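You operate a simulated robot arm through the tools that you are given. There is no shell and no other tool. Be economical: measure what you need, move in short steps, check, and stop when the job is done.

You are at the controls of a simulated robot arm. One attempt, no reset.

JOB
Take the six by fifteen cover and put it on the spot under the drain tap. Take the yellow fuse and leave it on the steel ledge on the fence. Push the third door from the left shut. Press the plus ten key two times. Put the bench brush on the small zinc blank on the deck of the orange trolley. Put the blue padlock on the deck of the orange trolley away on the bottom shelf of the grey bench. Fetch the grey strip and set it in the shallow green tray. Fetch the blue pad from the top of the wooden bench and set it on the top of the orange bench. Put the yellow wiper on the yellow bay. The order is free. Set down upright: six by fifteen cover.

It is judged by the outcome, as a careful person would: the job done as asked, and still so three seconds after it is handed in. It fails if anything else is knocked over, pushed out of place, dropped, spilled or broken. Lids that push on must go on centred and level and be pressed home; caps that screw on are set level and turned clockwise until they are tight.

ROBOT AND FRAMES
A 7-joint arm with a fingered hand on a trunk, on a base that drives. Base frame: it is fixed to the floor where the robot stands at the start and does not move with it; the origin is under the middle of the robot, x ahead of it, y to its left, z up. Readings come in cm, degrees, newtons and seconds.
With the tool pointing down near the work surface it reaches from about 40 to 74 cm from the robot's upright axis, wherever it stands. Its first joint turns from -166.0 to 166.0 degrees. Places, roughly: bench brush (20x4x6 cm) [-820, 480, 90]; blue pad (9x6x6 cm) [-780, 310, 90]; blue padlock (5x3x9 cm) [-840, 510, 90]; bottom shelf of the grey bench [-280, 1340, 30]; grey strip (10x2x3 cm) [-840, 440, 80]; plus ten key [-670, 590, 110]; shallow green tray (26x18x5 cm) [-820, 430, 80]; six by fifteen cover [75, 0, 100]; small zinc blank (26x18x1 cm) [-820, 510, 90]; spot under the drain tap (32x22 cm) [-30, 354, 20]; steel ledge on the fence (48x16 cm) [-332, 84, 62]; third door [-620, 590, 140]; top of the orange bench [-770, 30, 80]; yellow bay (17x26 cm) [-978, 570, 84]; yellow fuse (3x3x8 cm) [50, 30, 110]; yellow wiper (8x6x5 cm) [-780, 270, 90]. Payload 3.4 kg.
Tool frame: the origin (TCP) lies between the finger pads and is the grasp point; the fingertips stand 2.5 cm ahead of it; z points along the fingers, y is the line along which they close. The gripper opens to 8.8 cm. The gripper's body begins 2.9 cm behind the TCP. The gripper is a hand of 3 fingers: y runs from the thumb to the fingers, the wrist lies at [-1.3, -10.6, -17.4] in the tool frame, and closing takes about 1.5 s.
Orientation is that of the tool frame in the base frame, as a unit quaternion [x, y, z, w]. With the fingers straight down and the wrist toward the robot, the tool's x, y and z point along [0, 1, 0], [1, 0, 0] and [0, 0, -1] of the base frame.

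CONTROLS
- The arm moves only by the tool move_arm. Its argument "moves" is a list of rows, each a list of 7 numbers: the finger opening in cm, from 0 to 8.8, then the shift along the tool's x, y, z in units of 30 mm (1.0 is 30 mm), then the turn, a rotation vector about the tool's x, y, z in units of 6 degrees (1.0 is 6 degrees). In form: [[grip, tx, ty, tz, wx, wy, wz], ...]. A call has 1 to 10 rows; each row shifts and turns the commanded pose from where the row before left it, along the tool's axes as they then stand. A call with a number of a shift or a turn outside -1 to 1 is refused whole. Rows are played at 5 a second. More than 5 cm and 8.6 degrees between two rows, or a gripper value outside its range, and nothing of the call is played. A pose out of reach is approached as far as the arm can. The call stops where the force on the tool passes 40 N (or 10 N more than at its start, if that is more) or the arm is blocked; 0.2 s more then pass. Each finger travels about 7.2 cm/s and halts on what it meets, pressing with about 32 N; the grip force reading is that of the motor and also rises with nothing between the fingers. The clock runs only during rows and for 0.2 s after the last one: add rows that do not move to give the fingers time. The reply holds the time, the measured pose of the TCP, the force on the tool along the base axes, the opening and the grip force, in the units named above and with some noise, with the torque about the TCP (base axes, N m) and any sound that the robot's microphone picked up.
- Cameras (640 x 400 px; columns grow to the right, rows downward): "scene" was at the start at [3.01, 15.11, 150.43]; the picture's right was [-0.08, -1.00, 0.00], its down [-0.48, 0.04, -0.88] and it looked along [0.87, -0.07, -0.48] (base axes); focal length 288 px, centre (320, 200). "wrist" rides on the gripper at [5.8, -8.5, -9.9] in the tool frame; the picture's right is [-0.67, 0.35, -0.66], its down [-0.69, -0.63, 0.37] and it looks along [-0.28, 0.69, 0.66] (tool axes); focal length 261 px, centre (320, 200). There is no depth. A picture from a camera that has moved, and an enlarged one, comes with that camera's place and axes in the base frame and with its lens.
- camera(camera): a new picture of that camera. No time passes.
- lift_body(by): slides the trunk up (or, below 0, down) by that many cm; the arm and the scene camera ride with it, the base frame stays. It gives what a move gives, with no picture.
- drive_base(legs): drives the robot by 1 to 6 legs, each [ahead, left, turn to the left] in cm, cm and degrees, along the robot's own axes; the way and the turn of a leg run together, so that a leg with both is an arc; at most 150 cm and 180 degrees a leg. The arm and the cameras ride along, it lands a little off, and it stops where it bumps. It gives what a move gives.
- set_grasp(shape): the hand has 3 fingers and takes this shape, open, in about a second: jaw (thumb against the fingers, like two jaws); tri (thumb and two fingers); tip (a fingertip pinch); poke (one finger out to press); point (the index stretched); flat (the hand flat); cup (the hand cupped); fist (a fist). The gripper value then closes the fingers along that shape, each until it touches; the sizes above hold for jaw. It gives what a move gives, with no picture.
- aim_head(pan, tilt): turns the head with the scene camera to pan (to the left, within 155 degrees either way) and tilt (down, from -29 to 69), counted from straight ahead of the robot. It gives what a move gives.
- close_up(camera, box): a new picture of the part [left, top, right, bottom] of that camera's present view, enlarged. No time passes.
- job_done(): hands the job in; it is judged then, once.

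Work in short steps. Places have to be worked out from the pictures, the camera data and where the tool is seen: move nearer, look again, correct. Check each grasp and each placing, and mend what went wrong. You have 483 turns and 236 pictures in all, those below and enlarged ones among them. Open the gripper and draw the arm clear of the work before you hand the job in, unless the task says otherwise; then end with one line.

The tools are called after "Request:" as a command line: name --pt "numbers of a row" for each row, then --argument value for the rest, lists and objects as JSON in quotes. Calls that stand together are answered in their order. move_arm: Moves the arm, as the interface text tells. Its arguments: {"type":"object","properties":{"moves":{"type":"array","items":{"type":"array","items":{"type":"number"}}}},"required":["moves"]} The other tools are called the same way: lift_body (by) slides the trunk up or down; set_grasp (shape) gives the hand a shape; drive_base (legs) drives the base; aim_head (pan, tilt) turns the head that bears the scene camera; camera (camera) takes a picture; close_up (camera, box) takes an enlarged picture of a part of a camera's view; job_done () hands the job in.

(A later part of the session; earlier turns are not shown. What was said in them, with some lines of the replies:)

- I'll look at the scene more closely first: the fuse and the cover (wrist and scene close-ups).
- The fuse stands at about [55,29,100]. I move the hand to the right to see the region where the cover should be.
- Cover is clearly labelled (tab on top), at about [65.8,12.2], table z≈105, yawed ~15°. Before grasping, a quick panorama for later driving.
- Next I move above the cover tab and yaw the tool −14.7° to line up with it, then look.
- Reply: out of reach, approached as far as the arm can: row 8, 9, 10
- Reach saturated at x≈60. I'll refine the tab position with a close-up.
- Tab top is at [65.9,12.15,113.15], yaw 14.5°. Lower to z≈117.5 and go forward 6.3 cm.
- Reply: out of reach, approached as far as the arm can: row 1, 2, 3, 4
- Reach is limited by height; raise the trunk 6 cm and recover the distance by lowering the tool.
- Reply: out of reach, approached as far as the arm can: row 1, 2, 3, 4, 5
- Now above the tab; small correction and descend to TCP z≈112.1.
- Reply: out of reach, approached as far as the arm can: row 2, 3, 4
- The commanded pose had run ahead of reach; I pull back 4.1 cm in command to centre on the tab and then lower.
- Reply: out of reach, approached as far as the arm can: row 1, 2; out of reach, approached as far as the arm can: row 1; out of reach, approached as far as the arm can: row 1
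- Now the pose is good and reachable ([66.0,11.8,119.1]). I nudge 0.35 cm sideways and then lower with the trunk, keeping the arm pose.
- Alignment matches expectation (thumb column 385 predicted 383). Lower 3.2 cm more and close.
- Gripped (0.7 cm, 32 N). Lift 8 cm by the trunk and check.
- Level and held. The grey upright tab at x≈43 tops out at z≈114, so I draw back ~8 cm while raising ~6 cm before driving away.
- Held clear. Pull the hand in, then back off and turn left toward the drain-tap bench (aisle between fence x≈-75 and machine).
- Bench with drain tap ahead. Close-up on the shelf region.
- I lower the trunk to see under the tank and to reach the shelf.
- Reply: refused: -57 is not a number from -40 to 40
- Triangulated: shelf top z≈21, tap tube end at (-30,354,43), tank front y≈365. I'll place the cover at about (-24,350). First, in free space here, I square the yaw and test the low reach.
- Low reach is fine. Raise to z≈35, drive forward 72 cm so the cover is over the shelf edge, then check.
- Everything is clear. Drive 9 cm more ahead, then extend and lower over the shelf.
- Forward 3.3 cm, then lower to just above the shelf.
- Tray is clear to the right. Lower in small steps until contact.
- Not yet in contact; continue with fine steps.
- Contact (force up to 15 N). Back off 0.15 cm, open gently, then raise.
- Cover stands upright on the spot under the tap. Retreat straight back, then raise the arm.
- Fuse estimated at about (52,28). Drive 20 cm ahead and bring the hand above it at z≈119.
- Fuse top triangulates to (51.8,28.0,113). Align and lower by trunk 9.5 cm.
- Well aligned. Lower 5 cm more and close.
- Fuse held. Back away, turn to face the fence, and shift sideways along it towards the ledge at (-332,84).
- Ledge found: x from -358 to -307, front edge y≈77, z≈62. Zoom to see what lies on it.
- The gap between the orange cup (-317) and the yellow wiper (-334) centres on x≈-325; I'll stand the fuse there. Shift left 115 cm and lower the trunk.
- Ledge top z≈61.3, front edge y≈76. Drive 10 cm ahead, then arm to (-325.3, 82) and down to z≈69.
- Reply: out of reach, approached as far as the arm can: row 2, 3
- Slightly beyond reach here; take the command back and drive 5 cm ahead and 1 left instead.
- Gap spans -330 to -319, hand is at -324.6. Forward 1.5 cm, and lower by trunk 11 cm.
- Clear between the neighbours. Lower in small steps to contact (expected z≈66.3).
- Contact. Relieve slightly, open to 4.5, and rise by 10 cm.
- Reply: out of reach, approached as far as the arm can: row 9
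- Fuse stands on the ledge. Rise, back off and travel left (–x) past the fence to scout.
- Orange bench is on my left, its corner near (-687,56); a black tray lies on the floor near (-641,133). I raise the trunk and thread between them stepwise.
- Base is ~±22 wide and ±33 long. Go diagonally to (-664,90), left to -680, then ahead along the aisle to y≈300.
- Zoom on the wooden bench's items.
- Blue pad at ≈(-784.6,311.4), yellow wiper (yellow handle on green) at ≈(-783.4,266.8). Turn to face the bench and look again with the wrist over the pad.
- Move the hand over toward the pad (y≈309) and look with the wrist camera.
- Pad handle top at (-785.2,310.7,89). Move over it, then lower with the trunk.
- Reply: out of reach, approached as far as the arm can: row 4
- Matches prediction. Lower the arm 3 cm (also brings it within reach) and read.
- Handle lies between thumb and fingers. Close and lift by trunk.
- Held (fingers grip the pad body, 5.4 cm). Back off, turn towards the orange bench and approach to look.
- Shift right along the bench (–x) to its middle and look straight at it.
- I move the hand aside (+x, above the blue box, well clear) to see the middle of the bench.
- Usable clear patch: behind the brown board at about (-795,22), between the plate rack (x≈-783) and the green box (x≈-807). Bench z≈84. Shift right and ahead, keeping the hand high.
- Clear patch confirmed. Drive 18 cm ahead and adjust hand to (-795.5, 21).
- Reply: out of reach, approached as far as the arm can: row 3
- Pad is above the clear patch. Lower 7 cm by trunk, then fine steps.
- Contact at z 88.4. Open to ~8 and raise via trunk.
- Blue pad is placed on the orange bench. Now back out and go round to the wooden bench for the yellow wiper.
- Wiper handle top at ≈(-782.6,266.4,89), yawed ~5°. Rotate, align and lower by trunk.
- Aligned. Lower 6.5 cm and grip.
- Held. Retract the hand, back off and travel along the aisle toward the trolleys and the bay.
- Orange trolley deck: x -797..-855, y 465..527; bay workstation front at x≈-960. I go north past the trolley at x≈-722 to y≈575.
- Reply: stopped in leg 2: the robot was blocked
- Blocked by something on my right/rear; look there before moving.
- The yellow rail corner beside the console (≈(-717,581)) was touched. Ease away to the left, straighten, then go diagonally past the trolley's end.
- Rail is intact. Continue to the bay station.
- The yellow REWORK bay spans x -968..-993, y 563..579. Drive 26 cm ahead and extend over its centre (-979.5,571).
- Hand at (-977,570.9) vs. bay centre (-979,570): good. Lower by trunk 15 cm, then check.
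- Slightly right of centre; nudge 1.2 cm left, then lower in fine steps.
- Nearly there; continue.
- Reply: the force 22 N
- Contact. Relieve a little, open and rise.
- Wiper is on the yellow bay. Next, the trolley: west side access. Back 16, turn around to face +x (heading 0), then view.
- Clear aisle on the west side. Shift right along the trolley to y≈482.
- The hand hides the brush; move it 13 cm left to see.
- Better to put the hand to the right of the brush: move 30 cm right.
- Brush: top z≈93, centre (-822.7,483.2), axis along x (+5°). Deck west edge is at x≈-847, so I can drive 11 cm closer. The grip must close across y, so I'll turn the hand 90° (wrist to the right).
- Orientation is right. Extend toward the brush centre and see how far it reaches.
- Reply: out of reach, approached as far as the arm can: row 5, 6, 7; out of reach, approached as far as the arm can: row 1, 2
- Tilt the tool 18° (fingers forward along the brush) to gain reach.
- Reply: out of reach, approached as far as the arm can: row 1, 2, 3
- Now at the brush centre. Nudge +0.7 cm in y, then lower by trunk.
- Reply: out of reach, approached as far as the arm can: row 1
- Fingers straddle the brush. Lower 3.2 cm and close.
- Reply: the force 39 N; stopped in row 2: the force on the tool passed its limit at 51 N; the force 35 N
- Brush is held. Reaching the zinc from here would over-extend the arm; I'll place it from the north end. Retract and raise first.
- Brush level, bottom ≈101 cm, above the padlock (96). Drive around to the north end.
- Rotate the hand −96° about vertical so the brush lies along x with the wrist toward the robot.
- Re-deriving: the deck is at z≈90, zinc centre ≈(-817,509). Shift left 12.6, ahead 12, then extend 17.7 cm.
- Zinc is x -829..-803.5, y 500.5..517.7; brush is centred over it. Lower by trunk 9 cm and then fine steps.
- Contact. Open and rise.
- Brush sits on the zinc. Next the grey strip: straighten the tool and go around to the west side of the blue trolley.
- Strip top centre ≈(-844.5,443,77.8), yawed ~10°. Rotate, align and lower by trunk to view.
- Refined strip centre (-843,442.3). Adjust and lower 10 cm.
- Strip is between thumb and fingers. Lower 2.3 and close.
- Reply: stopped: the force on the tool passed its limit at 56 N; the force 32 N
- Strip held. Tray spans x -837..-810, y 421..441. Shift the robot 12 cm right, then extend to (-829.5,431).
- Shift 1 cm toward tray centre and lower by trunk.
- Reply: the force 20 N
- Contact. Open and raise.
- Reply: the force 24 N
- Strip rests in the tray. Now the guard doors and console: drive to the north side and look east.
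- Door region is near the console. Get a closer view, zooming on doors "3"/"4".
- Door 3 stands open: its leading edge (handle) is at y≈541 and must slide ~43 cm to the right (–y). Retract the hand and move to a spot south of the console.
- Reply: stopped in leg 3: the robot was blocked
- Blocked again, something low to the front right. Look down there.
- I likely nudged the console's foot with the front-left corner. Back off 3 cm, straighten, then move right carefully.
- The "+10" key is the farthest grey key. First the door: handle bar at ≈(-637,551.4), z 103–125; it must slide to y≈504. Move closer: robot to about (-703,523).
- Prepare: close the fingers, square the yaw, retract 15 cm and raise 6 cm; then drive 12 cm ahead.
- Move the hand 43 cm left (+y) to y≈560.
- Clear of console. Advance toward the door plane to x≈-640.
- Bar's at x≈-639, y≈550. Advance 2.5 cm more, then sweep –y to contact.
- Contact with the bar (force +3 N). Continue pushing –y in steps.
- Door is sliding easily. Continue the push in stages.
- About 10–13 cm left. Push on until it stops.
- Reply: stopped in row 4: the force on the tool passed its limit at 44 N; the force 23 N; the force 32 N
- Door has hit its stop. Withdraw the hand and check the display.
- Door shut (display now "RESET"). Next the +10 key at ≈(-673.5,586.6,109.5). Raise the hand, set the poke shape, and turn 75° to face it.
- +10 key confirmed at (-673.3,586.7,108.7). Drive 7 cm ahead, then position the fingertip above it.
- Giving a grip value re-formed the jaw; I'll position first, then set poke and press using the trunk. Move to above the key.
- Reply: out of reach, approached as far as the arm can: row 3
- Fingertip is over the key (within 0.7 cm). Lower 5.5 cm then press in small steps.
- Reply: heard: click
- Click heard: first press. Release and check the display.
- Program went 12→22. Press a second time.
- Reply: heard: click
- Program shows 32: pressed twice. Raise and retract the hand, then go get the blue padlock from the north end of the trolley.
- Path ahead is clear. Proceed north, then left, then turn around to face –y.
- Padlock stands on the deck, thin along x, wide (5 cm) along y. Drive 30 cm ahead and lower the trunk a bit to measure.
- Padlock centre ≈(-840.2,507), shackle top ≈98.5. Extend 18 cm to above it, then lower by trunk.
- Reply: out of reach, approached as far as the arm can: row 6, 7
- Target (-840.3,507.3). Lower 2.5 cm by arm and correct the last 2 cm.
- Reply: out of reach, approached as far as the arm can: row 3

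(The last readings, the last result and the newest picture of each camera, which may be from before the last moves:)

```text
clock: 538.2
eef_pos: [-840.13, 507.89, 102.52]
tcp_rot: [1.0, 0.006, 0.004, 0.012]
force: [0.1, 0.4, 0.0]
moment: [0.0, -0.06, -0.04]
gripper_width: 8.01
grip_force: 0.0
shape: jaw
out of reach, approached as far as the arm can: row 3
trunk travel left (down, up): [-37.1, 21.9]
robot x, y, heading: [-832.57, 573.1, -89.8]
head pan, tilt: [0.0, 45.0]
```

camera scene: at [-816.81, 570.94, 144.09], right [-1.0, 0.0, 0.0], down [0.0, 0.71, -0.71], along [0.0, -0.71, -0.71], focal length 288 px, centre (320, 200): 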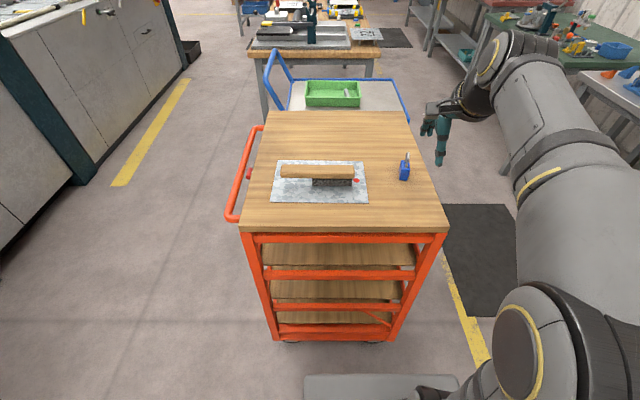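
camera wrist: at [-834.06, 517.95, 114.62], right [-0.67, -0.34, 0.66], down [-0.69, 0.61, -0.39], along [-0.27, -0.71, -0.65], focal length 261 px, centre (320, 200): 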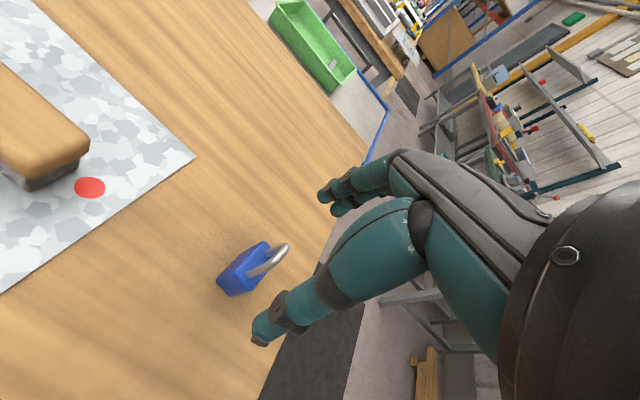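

Good enough (0.6 cm). Lower 6.4 cm by trunk and close gently.

Request:
lift_body --by -6.5

Request:
camera --camera "wrist"

```text
clock: 539.2
eef_pos: [-840.02, 507.89, 96.01]
tcp_rot: [1.0, 0.007, 0.004, 0.011]
force: [0.2, 0.5, 0.4]
moment: [0.01, -0.01, 0.01]
gripper_width: 8.02
grip_force: 0.1
shape: jaw
trunk travel left (down, up): [-30.6, 28.4]
robot x, y, heading: [-832.31, 573.21, -89.8]
head pan, tilt: [0.0, 45.0]
```

```text
56 pictures are left
camera wrist: at [-834.55, 516.66, 105.82], right [-0.67, -0.34, 0.66], down [-0.69, 0.61, -0.39], along [-0.27, -0.71, -0.65], focal length 261 px, centre (320, 200)
```

wrist: 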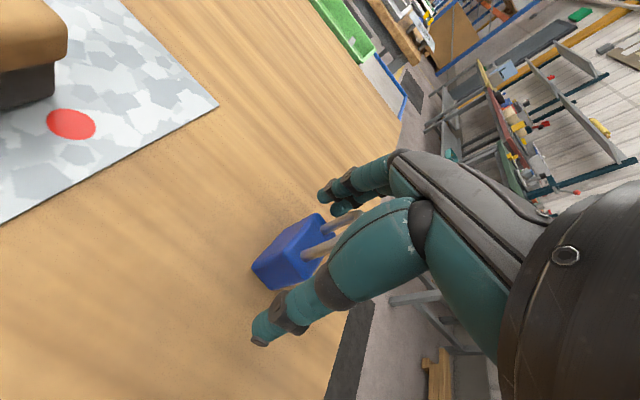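

Lower 1.2 cm more for a better hold, then close.

Request:
lift_body --by -1.3

Request:
move_arm --pt "7 0 0 0 0 0 0" --pt "6 0 0 0 0 0 0" --pt "5 0 0 0 0 0 0" --pt "4 0 0 0 0 0 0" --pt "2 0 0 0 0 0 0" --pt "0 0 0 0 0 0 0" --pt "0 0 0 0 0 0 0" --pt "0 0 0 0 0 0 0"

Request:
camera --camera "wrist"

```text
clock: 539.9
eef_pos: [-840.14, 507.91, 94.73]
tcp_rot: [1.0, 0.006, 0.005, 0.012]
force: [-0.1, 0.5, 0.5]
moment: [0.0, 0.01, 0.01]
gripper_width: 8.03
grip_force: 0.0
shape: jaw
trunk travel left (down, up): [-29.3, 29.7]
robot x, y, heading: [-832.64, 572.91, -90.0]
head pan, tilt: [0.0, 45.0]
```

```text
clock: 541.6
eef_pos: [-840.28, 508.01, 94.72]
tcp_rot: [1.0, 0.006, 0.004, 0.011]
force: [0.3, 0.2, 1.2]
moment: [0.03, -0.03, 0.0]
gripper_width: 3.79
grip_force: 31.5
shape: tri
trunk travel left (down, up): [-29.3, 29.7]
robot x, y, heading: [-832.83, 572.76, -89.9]
head pan, tilt: [0.0, 45.0]
```

```text
55 pictures are left
camera wrist: at [-834.55, 516.65, 104.51], right [-0.67, -0.34, 0.66], down [-0.69, 0.61, -0.39], along [-0.27, -0.71, -0.65], focal length 261 px, centre (320, 200)
```

wrist: 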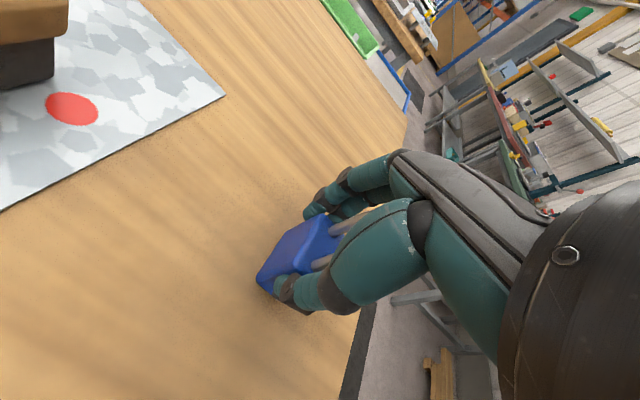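

Gripped (3.8 cm). Lift and verify.

Request:
lift_body --by 16

Request:
camera --camera "wrist"

Request:
close_up --camera "scene" --box '[300, 70, 500, 230]'

```text
clock: 543.5
eef_pos: [-840.14, 507.87, 110.74]
tcp_rot: [1.0, 0.006, 0.004, 0.012]
force: [0.1, -0.4, -0.8]
moment: [-0.02, -0.01, 0.0]
gripper_width: 3.79
grip_force: 32.2
shape: tri
trunk travel left (down, up): [-45.3, 13.7]
robot x, y, heading: [-832.51, 573.1, -89.8]
head pan, tilt: [0.0, 45.0]
```

```text
54 pictures are left
camera wrist: at [-834.55, 516.64, 120.5], right [-0.67, -0.34, 0.66], down [-0.69, 0.61, -0.39], along [-0.27, -0.71, -0.65], focal length 261 px, centre (320, 200)
```

wrist: 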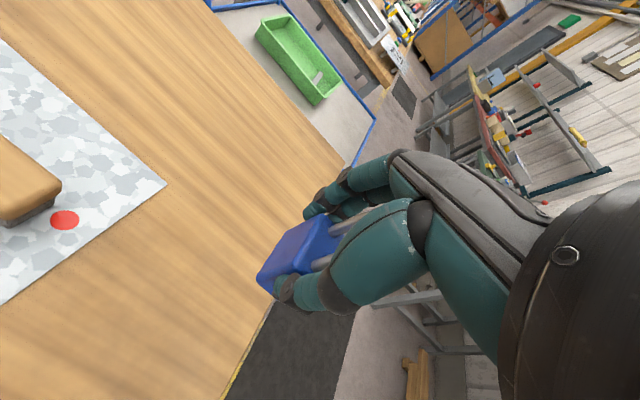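

```text
2.50 times, centred on (400, 150) of scene
camera zoom: at [-816.81, 570.92, 143.29], right [-1.0, 0.0, 0.0], down [0.0, 0.71, -0.71], along [0.0, -0.71, -0.71], focal length 721 px, centre (120, 325)
```

zoom: 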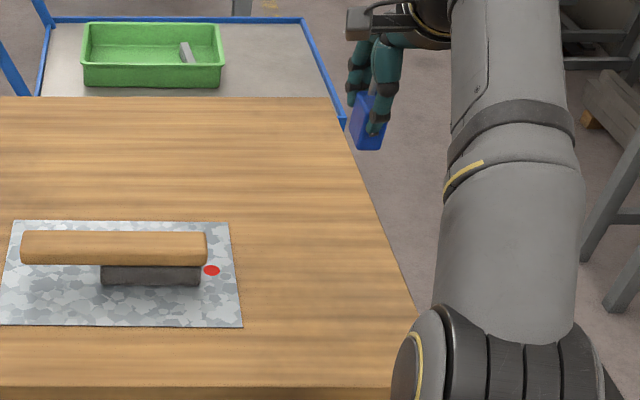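

Padlock held. Retract, back off, turn to face +y and look toward the grey bench.

Request:
move_arm --pt "0 0 -0.9 0 0 0 0" --pt "0 0 -0.9 0 0 0 0" --pt "0 0 -0.9 0 0 0 0" --pt "0 0 -0.9 0 0 0 0" --pt "0 0 -0.9 0 0 0 0"

Request:
drive_base --legs '[[-30, 0, 0], [0, 0, 90], [0, 0, 90]]'

Request:
aim_head --pan 0 --tilt 12

Request:
camera --camera "scene"

Request:
aim_head --pan -45 --tilt 12

Request:
camera --camera "scene"

```text
clock: 544.7
eef_pos: [-840.4, 521.7, 110.49]
tcp_rot: [1.0, 0.005, 0.005, 0.012]
force: [-0.5, -1.0, -1.2]
moment: [-0.02, -0.04, -0.01]
gripper_width: 3.74
grip_force: 31.7
shape: tri
trunk travel left (down, up): [-45.3, 13.7]
robot x, y, heading: [-832.58, 572.77, -89.8]
head pan, tilt: [0.0, 45.0]
```

```text
clock: 554.4
eef_pos: [-823.99, 654.43, 110.55]
tcp_rot: [0.002, 1.0, 0.011, -0.003]
force: [0.1, 0.9, -2.0]
moment: [0.02, -0.04, 0.0]
gripper_width: 3.71
grip_force: 31.5
shape: tri
trunk travel left (down, up): [-45.3, 13.7]
robot x, y, heading: [-832.46, 603.29, 89.2]
head pan, tilt: [0.0, 45.0]
```

```text
clock: 555.3
eef_pos: [-824.01, 654.5, 110.5]
tcp_rot: [0.002, 1.0, 0.012, -0.004]
force: [-0.1, -0.8, -0.9]
moment: [0.03, 0.04, -0.01]
gripper_width: 3.72
grip_force: 32.1
shape: tri
trunk travel left (down, up): [-45.3, 13.7]
robot x, y, heading: [-832.63, 603.06, 89.5]
head pan, tilt: [0.0, 12.0]
```

```text
52 pictures are left
camera scene: at [-848.41, 606.68, 148.45], right [1.0, -0.01, 0.0], down [0.0, -0.21, -0.98], along [0.01, 0.98, -0.21], focal length 288 px, centre (320, 200)
```

scene: 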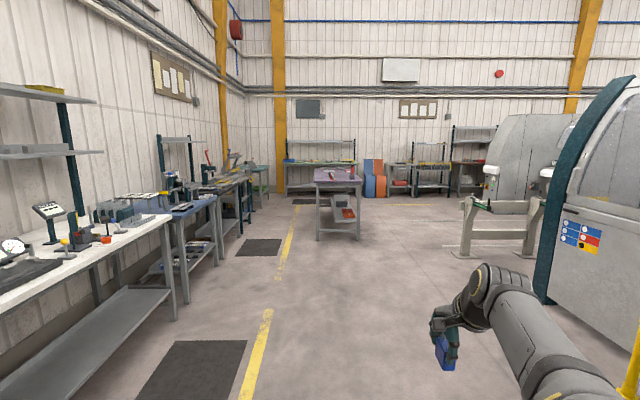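

```text
clock: 556.5
eef_pos: [-823.87, 654.58, 110.41]
tcp_rot: [0.002, 1.0, 0.012, -0.004]
force: [0.0, -0.2, -0.2]
moment: [-0.02, 0.03, 0.0]
gripper_width: 3.69
grip_force: 32.1
shape: tri
trunk travel left (down, up): [-45.3, 13.7]
robot x, y, heading: [-832.77, 603.13, 89.5]
head pan, tilt: [-45.0, 12.0]
```

```text
51 pictures are left
camera scene: at [-841.85, 603.87, 148.46], right [0.7, -0.72, 0.0], down [-0.15, -0.15, -0.98], along [0.7, 0.68, -0.21], focal length 288 px, centre (320, 200)
```

scene: 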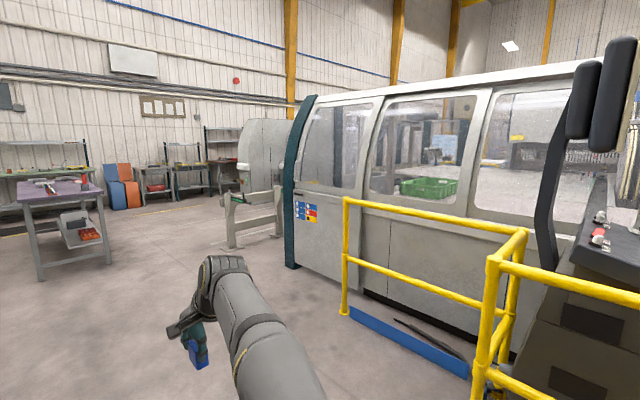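

Drive north-east past the machine's end in stages, then look again.

Request:
drive_base --legs '[[140, -50, 0], [150, -40, 0], [100, 0, 0]]'

Request:
aim_head --pan -50 --tilt 12

Request:
camera --camera "scene"

```text
refused: leg 2 is longer than a leg can be; nothing moved
```

```text
clock: 557.1
eef_pos: [-823.95, 654.5, 110.43]
tcp_rot: [0.002, 1.0, 0.012, -0.005]
force: [-0.3, -0.2, -0.8]
moment: [0.01, 0.01, 0.01]
gripper_width: 3.72
grip_force: 32.4
shape: tri
trunk travel left (down, up): [-45.3, 13.7]
robot x, y, heading: [-832.66, 603.3, 89.3]
head pan, tilt: [-50.0, 12.0]
```

```text
50 pictures are left
camera scene: at [-841.31, 603.26, 148.46], right [0.63, -0.77, 0.0], down [-0.16, -0.13, -0.98], along [0.76, 0.62, -0.21], focal length 288 px, centre (320, 200)
```

scene: 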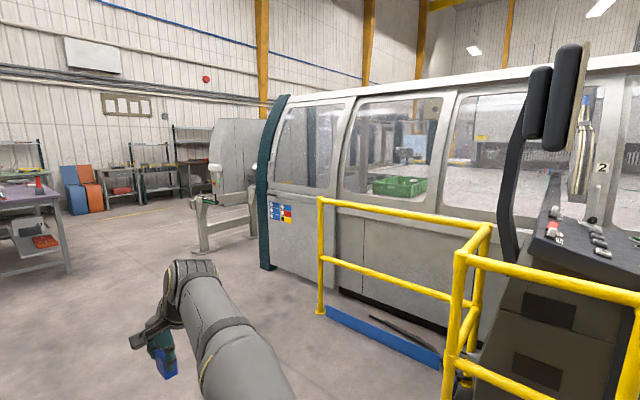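

Request:
drive_base --legs '[[135, -45, 0], [140, -40, 0], [110, 0, 0]]'

Request:
camera --camera "scene"

```text
clock: 576.4
eef_pos: [-739.96, 1042.47, 110.59]
tcp_rot: [-0.004, 1.0, 0.011, -0.005]
force: [0.5, -0.2, -1.8]
moment: [-0.03, -0.01, -0.02]
gripper_width: 3.72
grip_force: 32.0
shape: tri
trunk travel left (down, up): [-45.3, 13.7]
robot x, y, heading: [-748.28, 990.94, 89.9]
head pan, tilt: [-50.0, 12.0]
```

```text
49 pictures are left
camera scene: at [-756.74, 991.09, 148.46], right [0.64, -0.77, 0.0], down [-0.16, -0.13, -0.98], along [0.75, 0.63, -0.21], focal length 288 px, centre (320, 200)
```

scene: 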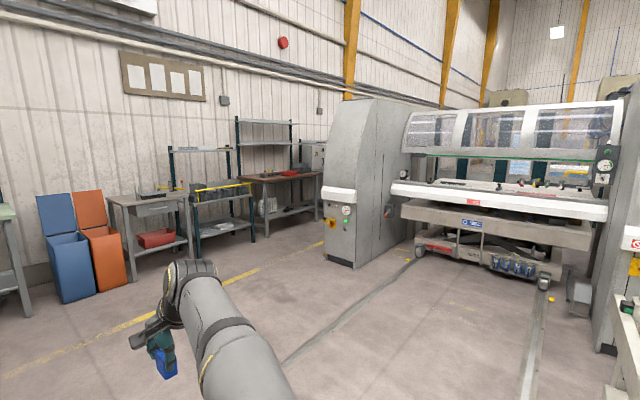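

Drive toward the gap between the wall benches and the big cabinet.

Request:
drive_base --legs '[[120, -70, 0], [110, -70, 0]]'

Request:
aim_head --pan -75 --tilt 15

Request:
camera --camera "scene"

```text
clock: 589.4
eef_pos: [-602.35, 1272.91, 110.37]
tcp_rot: [-0.012, 1.0, 0.011, -0.005]
force: [-0.3, 0.5, -1.1]
moment: [0.02, -0.03, 0.01]
gripper_width: 3.69
grip_force: 31.8
shape: tri
trunk travel left (down, up): [-45.3, 13.7]
robot x, y, heading: [-609.3, 1220.93, 90.5]
head pan, tilt: [-50.0, 12.0]
```

```text
clock: 590.3
eef_pos: [-602.25, 1272.84, 110.42]
tcp_rot: [-0.012, 1.0, 0.012, -0.005]
force: [0.4, 0.1, -1.2]
moment: [-0.02, 0.0, 0.0]
gripper_width: 3.7
grip_force: 31.8
shape: tri
trunk travel left (down, up): [-45.3, 13.7]
robot x, y, heading: [-609.57, 1221.68, 91.0]
head pan, tilt: [-75.0, 15.0]
```

```text
48 pictures are left
camera scene: at [-616.18, 1217.58, 147.97], right [0.27, -0.96, 0.0], down [-0.25, -0.07, -0.97], along [0.93, 0.27, -0.26], focal length 288 px, centre (320, 200)
```

scene: 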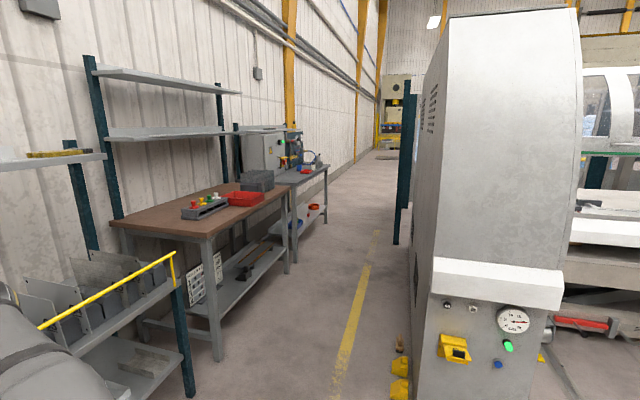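

The grey bench is the farther one: x -342..-210, front y≈1325; corridor y 1219–1325. Turn to heading 0, line up at y≈1270, drive along the corridor.

Request:
drive_base --legs '[[0, 0, -91], [0, 49, 0], [120, 0, 0]]'

Request:
aim_head --pan 0 --tilt 25

Request:
camera --camera "scene"

```text
clock: 602.7
eef_pos: [-439.81, 1262.73, 110.31]
tcp_rot: [0.703, 0.711, 0.011, 0.005]
force: [-0.9, 0.4, -0.4]
moment: [0.03, 0.0, 0.0]
gripper_width: 3.54
grip_force: 32.2
shape: tri
trunk travel left (down, up): [-45.3, 13.7]
robot x, y, heading: [-491.76, 1270.6, 0.2]
head pan, tilt: [-75.0, 15.0]
```

```text
clock: 604.1
eef_pos: [-439.92, 1262.77, 110.38]
tcp_rot: [0.702, 0.712, 0.011, 0.005]
force: [1.0, -0.6, -1.6]
moment: [-0.02, 0.02, 0.01]
gripper_width: 3.57
grip_force: 31.8
shape: tri
trunk travel left (down, up): [-45.3, 13.7]
robot x, y, heading: [-491.4, 1270.19, 0.2]
head pan, tilt: [0.0, 25.0]
```

```text
47 pictures are left
camera scene: at [-488.28, 1286.37, 146.35], right [0.0, -1.0, 0.0], down [-0.42, 0.0, -0.91], along [0.91, 0.0, -0.42], focal length 288 px, centre (320, 200)
```

scene: 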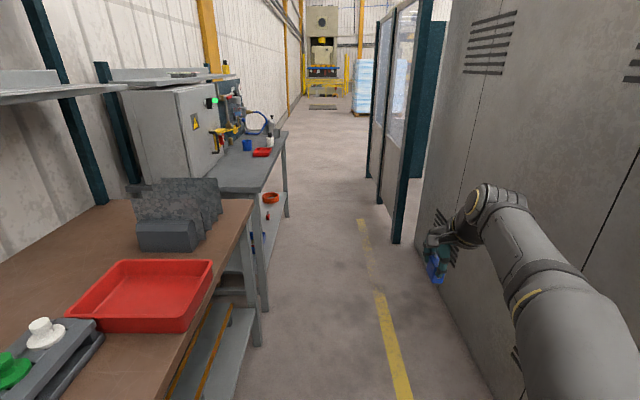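

Corridor clear. Check the padlock in the wrist view, then go on to x≈-280 and turn to the bench.

Request:
close_up --camera "wrist" --box '[200, 130, 440, 330]'

Request:
drive_base --legs '[[140, 0, 0], [70, 0, 0], [0, 0, 90]]'

Request:
aim_head --pan 0 --tilt 45

Request:
camera --camera "scene"

```text
2.00 times, centred on (320, 230) of wrist
camera zoom: at [-448.68, 1268.35, 120.24], right [0.34, -0.67, 0.66], down [-0.61, -0.69, -0.39], along [0.71, -0.27, -0.65], focal length 521 px, centre (320, 140)
```

zoom: 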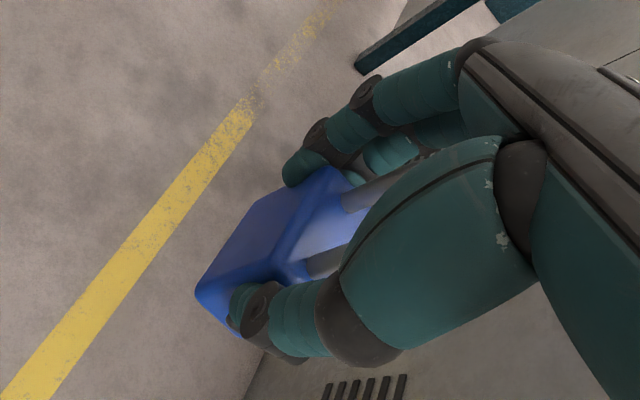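

```text
clock: 618.5
eef_pos: [-270.72, 1321.23, 110.37]
tcp_rot: [0.0, 1.0, 0.011, -0.004]
force: [-0.4, 0.6, -0.6]
moment: [0.02, 0.02, -0.02]
gripper_width: 3.56
grip_force: 31.7
shape: tri
trunk travel left (down, up): [-45.3, 13.7]
robot x, y, heading: [-279.13, 1270.01, 89.4]
head pan, tilt: [0.0, 25.0]
```

```text
clock: 619.3
eef_pos: [-270.87, 1321.23, 110.48]
tcp_rot: [-0.001, 1.0, 0.011, -0.004]
force: [-0.2, 0.2, -1.2]
moment: [0.03, -0.02, -0.02]
gripper_width: 3.52
grip_force: 31.8
shape: tri
trunk travel left (down, up): [-45.3, 13.7]
robot x, y, heading: [-279.01, 1270.32, 89.4]
head pan, tilt: [0.0, 45.0]
```

```text
45 pictures are left
camera scene: at [-294.95, 1272.11, 143.3], right [1.0, -0.01, 0.0], down [-0.01, -0.71, -0.71], along [0.01, 0.71, -0.71], focal length 288 px, centre (320, 200)
```

scene: 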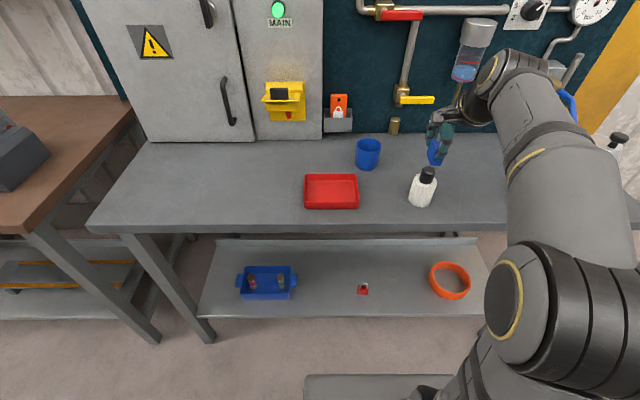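

Bottom shelf (front y≈1320, z≈30) has a free gap at x≈-291 between the blue tray and the red padlock. Back off 9 cm and retract so the hand is clear of the bench edge before lowering.

Request:
drive_base --legs '[[-9, 12, 0.6]]'

Request:
move_arm --pt "0 0 -0.7 0 0 0 0" --pt "0 0 -0.7 0 0 0 0" --pt "0 0 0 0 0 0 0"

Request:
camera --camera "scene"

```text
clock: 620.7
eef_pos: [-283.42, 1312.19, 110.54]
tcp_rot: [-0.006, 1.0, 0.011, -0.004]
force: [0.3, -0.9, -0.5]
moment: [-0.01, 0.0, 0.0]
gripper_width: 3.53
grip_force: 31.5
shape: tri
trunk travel left (down, up): [-45.3, 13.7]
robot x, y, heading: [-291.29, 1260.9, 90.2]
head pan, tilt: [0.0, 45.0]
```

```text
clock: 621.5
eef_pos: [-283.37, 1307.99, 110.39]
tcp_rot: [-0.006, 1.0, 0.01, -0.004]
force: [-0.8, -1.0, -0.2]
moment: [0.01, 0.01, 0.01]
gripper_width: 3.57
grip_force: 31.8
shape: tri
trunk travel left (down, up): [-45.3, 13.7]
robot x, y, heading: [-291.09, 1260.45, 90.1]
head pan, tilt: [0.0, 45.0]
```

```text
44 pictures are left
camera scene: at [-307.04, 1262.8, 143.29], right [1.0, 0.0, 0.0], down [0.0, -0.71, -0.71], along [0.0, 0.71, -0.71], focal length 288 px, centre (320, 200)
```

scene: 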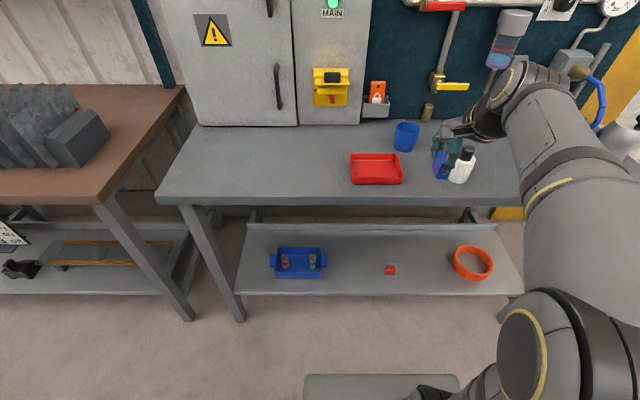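

Hand is ~14 cm in front of the bench edge. Lower the trunk 40 cm + more.

Request:
lift_body --by -40

Request:
camera --camera "scene"

Request:
camera --camera "wrist"

```text
clock: 625.3
eef_pos: [-283.45, 1307.98, 70.39]
tcp_rot: [-0.007, 1.0, 0.011, -0.005]
force: [0.9, 0.2, -0.8]
moment: [0.04, 0.0, -0.03]
gripper_width: 3.53
grip_force: 31.9
shape: tri
trunk travel left (down, up): [-5.3, 53.7]
robot x, y, heading: [-291.43, 1260.82, 90.1]
head pan, tilt: [0.0, 45.0]
```

```text
43 pictures are left
camera scene: at [-307.04, 1262.8, 103.29], right [1.0, 0.0, 0.0], down [0.0, -0.71, -0.71], along [0.0, 0.71, -0.71], focal length 288 px, centre (320, 200)
```

scene: 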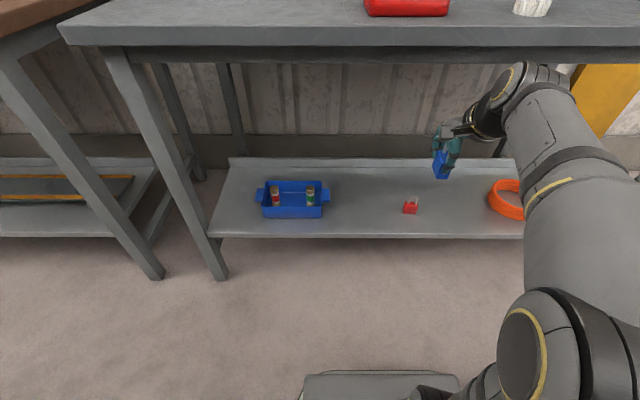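

```text
42 pictures are left
camera wrist: at [-288.98, 1299.17, 80.16], right [0.67, 0.34, 0.66], down [0.69, -0.61, -0.39], along [0.27, 0.71, -0.65], focal length 261 px, centre (320, 200)
```

wrist: 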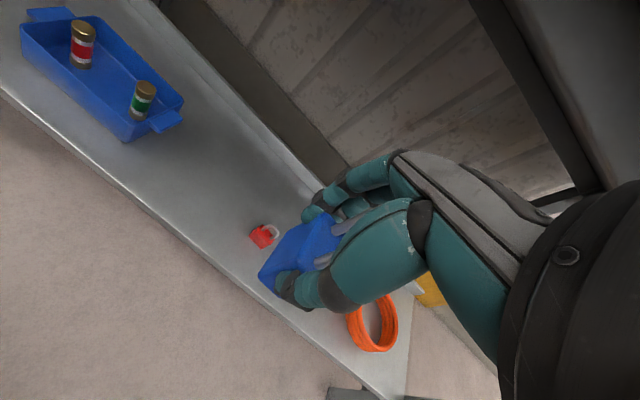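

Shelf z≈29.6; free gap x -303..-279. Shift the hand 7.5 cm left and lower 28 cm in front of the shelf.

Request:
move_arm --pt "0 0.8 0 0.5 0 0 0" --pt "0 0.8 0 0.5 0 0 0" --pt "0 0.9 0 0.9 0 0 0" --pt "0 0 0 1 0 0 0" --pt "0 0 0 1 0 0 0" --pt "0 0 0 1 0 0 0" --pt "0 0 0 1 0 0 0" --pt "0 0 0 1 0 0 0" --pt "0 0 0 1 0 0 0" --pt "0 0 0 1 0 0 0"

Request:
camera --camera "scene"

Request:
camera --camera "wrist"

```text
clock: 627.5
eef_pos: [-291.06, 1308.58, 43.57]
tcp_rot: [-0.007, 1.0, 0.011, -0.004]
force: [0.4, -1.1, -0.7]
moment: [-0.02, 0.01, -0.01]
gripper_width: 3.54
grip_force: 31.9
shape: tri
trunk travel left (down, up): [-5.3, 53.7]
robot x, y, heading: [-291.05, 1260.68, 90.1]
head pan, tilt: [0.0, 45.0]
```

```text
41 pictures are left
camera scene: at [-307.05, 1262.79, 103.29], right [1.0, 0.0, 0.0], down [0.0, -0.71, -0.71], along [0.0, 0.71, -0.71], focal length 288 px, centre (320, 200)
```

scene: 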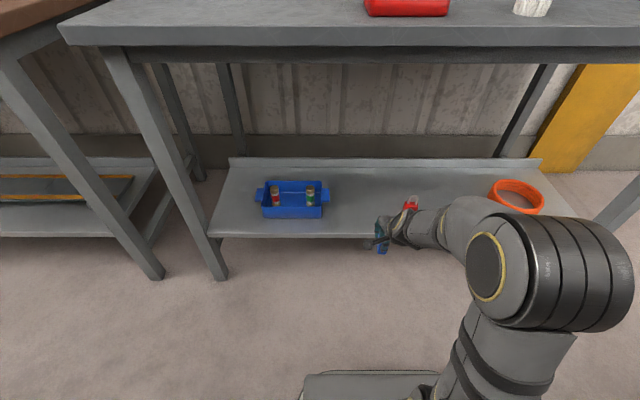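

```text
40 pictures are left
camera wrist: at [-296.69, 1299.76, 53.37], right [0.67, 0.34, 0.66], down [0.69, -0.61, -0.39], along [0.27, 0.71, -0.65], focal length 261 px, centre (320, 200)
```

wrist: 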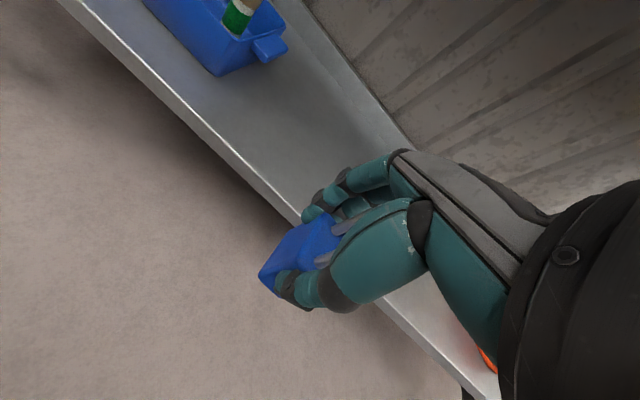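

Drive 14 cm ahead (base front stays short of the bench), then extend to y≈1332.

Request:
drive_base --legs '[[14, 0, 0]]'

Request:
move_arm --pt "0 0 0.7 0 0 0 0" --pt "0 0 0.7 0 0 0 0" --pt "0 0 0.7 0 0 0 0" --pt "0 0 0.6 0 0 0 0" --pt "0 0 0 0 0 0 0"

Request:
camera --camera "wrist"

Request:
camera --camera "scene"

```text
clock: 628.8
eef_pos: [-291.06, 1322.54, 43.62]
tcp_rot: [-0.005, 1.0, 0.012, -0.005]
force: [0.3, 0.0, -0.5]
moment: [-0.02, 0.02, 0.02]
gripper_width: 3.54
grip_force: 32.5
shape: tri
trunk travel left (down, up): [-5.3, 53.7]
robot x, y, heading: [-291.53, 1274.53, 90.0]
head pan, tilt: [0.0, 45.0]
```

```text
clock: 630.0
eef_pos: [-291.11, 1330.69, 43.88]
tcp_rot: [-0.006, 1.0, 0.012, -0.004]
force: [0.6, -0.7, -0.1]
moment: [-0.04, -0.02, -0.02]
gripper_width: 3.54
grip_force: 32.4
shape: tri
trunk travel left (down, up): [-5.3, 53.7]
robot x, y, heading: [-290.91, 1274.7, 90.2]
head pan, tilt: [0.0, 45.0]
```

```text
39 pictures are left
camera wrist: at [-296.75, 1321.85, 53.59], right [0.67, 0.34, 0.66], down [0.69, -0.61, -0.39], along [0.27, 0.71, -0.65], focal length 261 px, centre (320, 200)
```

wrist: 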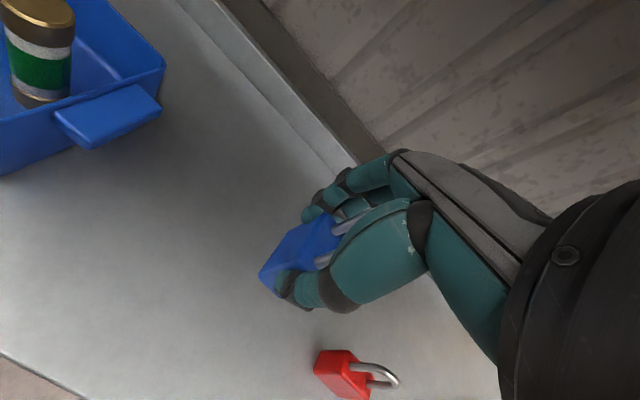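

```text
38 pictures are left
camera scene: at [-307.08, 1276.75, 103.29], right [1.0, 0.0, 0.0], down [0.0, -0.71, -0.71], along [0.0, 0.71, -0.71], focal length 288 px, centre (320, 200)
```

scene: 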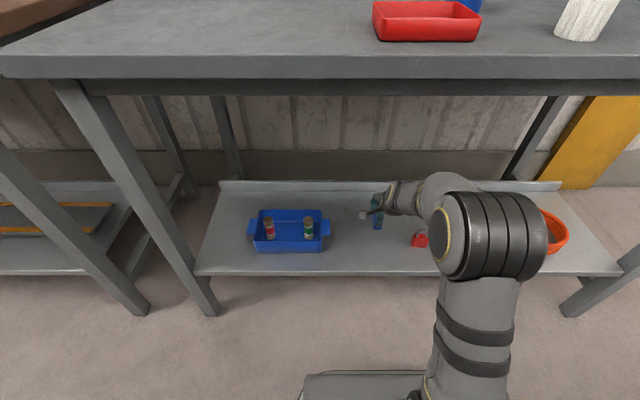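

Clear. Lower in steps to contact.

Request:
move_arm --pt "0 0 0 0.6 0 0 0" --pt "0 0 0 0.6 0 0 0" --pt "0 0 0 0.6 0 0 0" --pt "0 0 0 0.4 0 0 0" --pt "0 0 0 0 0 0 0"

Request:
move_arm --pt "0 0 0 0.2 0 0 0" --pt "0 0 0 0.2 0 0 0" --pt "0 0 0 0 0 0 0"

Request:
camera --camera "wrist"

```text
clock: 631.2
eef_pos: [-291.15, 1330.83, 37.02]
tcp_rot: [-0.005, 1.0, 0.011, -0.005]
force: [0.0, -0.3, -0.8]
moment: [-0.03, 0.0, -0.01]
gripper_width: 3.56
grip_force: 31.4
shape: tri
trunk travel left (down, up): [-5.3, 53.7]
robot x, y, heading: [-291.09, 1274.67, 90.2]
head pan, tilt: [0.0, 45.0]
```

```text
clock: 632.0
eef_pos: [-291.16, 1330.92, 35.85]
tcp_rot: [-0.006, 1.0, 0.011, -0.005]
force: [0.7, 0.5, -0.6]
moment: [0.01, 0.01, -0.01]
gripper_width: 3.53
grip_force: 31.9
shape: tri
trunk travel left (down, up): [-5.3, 53.7]
robot x, y, heading: [-291.29, 1274.77, 90.2]
head pan, tilt: [0.0, 45.0]
```

```text
37 pictures are left
camera wrist: at [-296.74, 1322.01, 45.71], right [0.67, 0.34, 0.66], down [0.69, -0.61, -0.39], along [0.27, 0.71, -0.65], focal length 261 px, centre (320, 200)
```

wrist: 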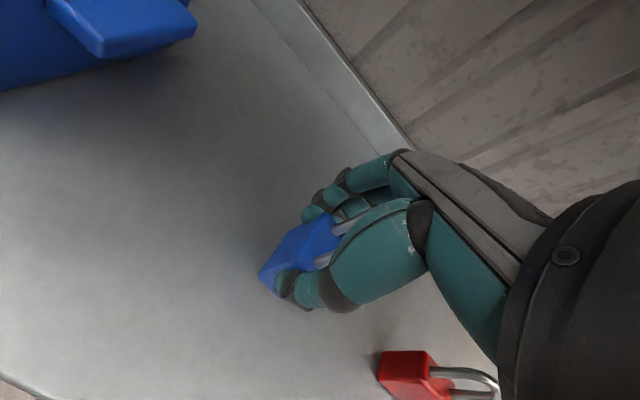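

Request:
move_arm --pt "0 0 0 0.15 0 0 0" --pt "0 0 0 0.15 0 0 0" --pt "0 0 0 0 0 0 0"

Request:
move_arm --pt "0 0 0 0.12 0 0 0" --pt "0 0 0 0 0 0 0"

Request:
move_arm --pt "0 0 0 0.12 0 0 0" --pt "0 0 0 0 0 0 0"

```text
clock: 632.8
eef_pos: [-291.23, 1330.81, 35.01]
tcp_rot: [-0.005, 1.0, 0.011, -0.004]
force: [0.7, -0.4, -1.5]
moment: [0.0, 0.01, 0.02]
gripper_width: 3.53
grip_force: 32.0
shape: tri
trunk travel left (down, up): [-5.3, 53.7]
robot x, y, heading: [-290.83, 1274.57, 90.0]
head pan, tilt: [0.0, 45.0]
```

```text
clock: 633.4
eef_pos: [-291.23, 1330.83, 34.85]
tcp_rot: [-0.006, 1.0, 0.012, -0.005]
force: [-0.4, -0.3, 0.7]
moment: [0.01, 0.03, -0.01]
gripper_width: 3.54
grip_force: 32.1
shape: tri
trunk travel left (down, up): [-5.3, 53.7]
robot x, y, heading: [-291.12, 1274.65, 90.1]
head pan, tilt: [0.0, 45.0]
```

```text
clock: 634.0
eef_pos: [-291.22, 1330.88, 34.58]
tcp_rot: [-0.005, 1.0, 0.014, -0.005]
force: [-2.0, -1.5, 14.6]
moment: [0.13, -0.06, 0.03]
gripper_width: 3.42
grip_force: 32.1
shape: tri
trunk travel left (down, up): [-5.3, 53.7]
robot x, y, heading: [-291.57, 1274.91, 89.9]
head pan, tilt: [0.0, 45.0]
```

Contact (34.6, as expected). Relieve and release, then rise.

Request:
move_arm --pt "0 0 0 -0.06 0 0 0" --pt "3.8 0 0 0 0 0 0" --pt "4.5 0 0 0 0 0 0" --pt "5.5 0 0 0 0 0 0" --pt "7 0 0 0 0 0 0" --pt "7 0 0 -0.5 0 0 0" --pt "7 0 0 -1 0 0 0" --pt "7 0 0 -1 0 0 0" --pt "7 0 0 0 0 0 0"

Request:
camera --camera "wrist"

Request:
camera --camera "scene"

```text
clock: 636.0
eef_pos: [-291.18, 1330.68, 42.04]
tcp_rot: [-0.005, 1.0, 0.012, -0.004]
force: [0.0, 0.7, 0.0]
moment: [0.01, -0.01, 0.0]
gripper_width: 6.37
grip_force: 0.0
shape: jaw
trunk travel left (down, up): [-5.3, 53.7]
robot x, y, heading: [-291.18, 1274.45, 90.0]
head pan, tilt: [0.0, 45.0]
```

```text
36 pictures are left
camera wrist: at [-296.72, 1321.85, 51.79], right [0.67, 0.34, 0.66], down [0.69, -0.61, -0.39], along [0.27, 0.71, -0.65], focal length 261 px, centre (320, 200)
```

wrist: 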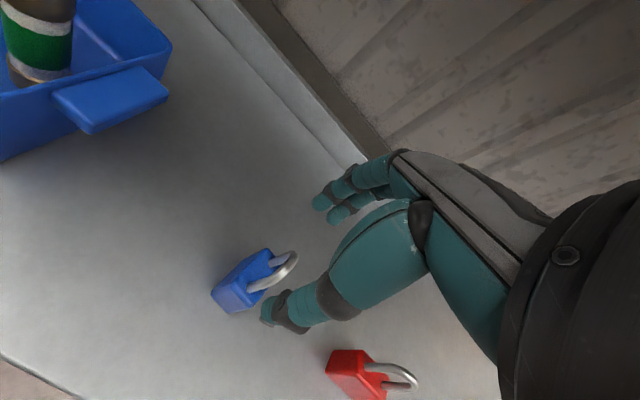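

```text
35 pictures are left
camera scene: at [-307.08, 1276.74, 103.29], right [1.0, 0.0, 0.0], down [0.0, -0.71, -0.71], along [0.0, 0.71, -0.71], focal length 288 px, centre (320, 200)
```

scene: 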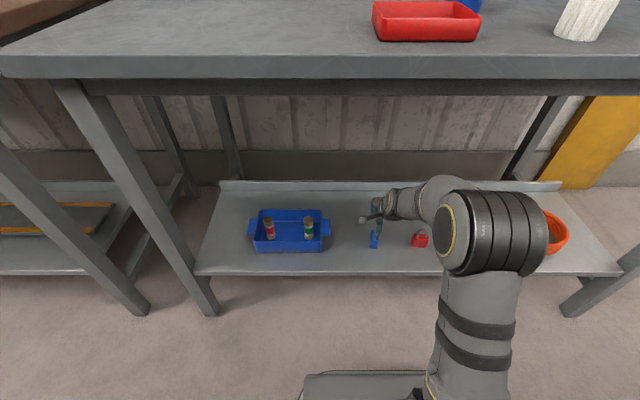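

Padlock stands on the bottom shelf. Rise a bit more, retract, drive back, and raise the arm clear.

Request:
move_arm --pt "7 0 0 -0.8 0 0 0" --pt "7 0 -0.7 0 0 0 0" --pt "7 0 -0.7 0 0 0 0" --pt "7 0 -0.7 0 0 0 0" --pt "7 0 0 0 0 0 0"

Request:
drive_base --legs '[[-14, 0, 0]]'

Request:
camera --camera "scene"

```text
clock: 637.2
eef_pos: [-290.96, 1324.25, 44.26]
tcp_rot: [-0.006, 1.0, 0.011, -0.005]
force: [0.2, 0.5, 0.4]
moment: [0.02, 0.01, 0.02]
gripper_width: 6.38
grip_force: 0.0
shape: jaw
trunk travel left (down, up): [-5.3, 53.7]
robot x, y, heading: [-291.22, 1274.92, 90.1]
head pan, tilt: [0.0, 45.0]
```

```text
clock: 638.5
eef_pos: [-290.95, 1310.48, 44.34]
tcp_rot: [-0.005, 1.0, 0.011, -0.005]
force: [0.1, 0.5, 0.3]
moment: [0.0, -0.01, 0.0]
gripper_width: 6.39
grip_force: 0.0
shape: jaw
trunk travel left (down, up): [-5.3, 53.7]
robot x, y, heading: [-291.28, 1260.9, 90.4]
head pan, tilt: [0.0, 45.0]
```

```text
34 pictures are left
camera scene: at [-307.05, 1262.98, 103.29], right [1.0, 0.0, 0.0], down [0.0, -0.71, -0.71], along [0.0, 0.71, -0.71], focal length 288 px, centre (320, 200)
```

scene: 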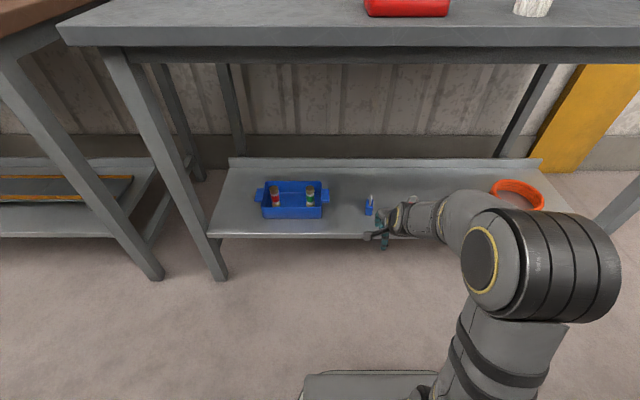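

Everything is in place and the hand is clear of the work. Handing the job in.

Request:
job_done

```text
The job is handed in.
```

All nine tasks are done and handed in; while moving around, the base bumped the yellow rail and the foot of the console, and both looked undisturbed afterwards.
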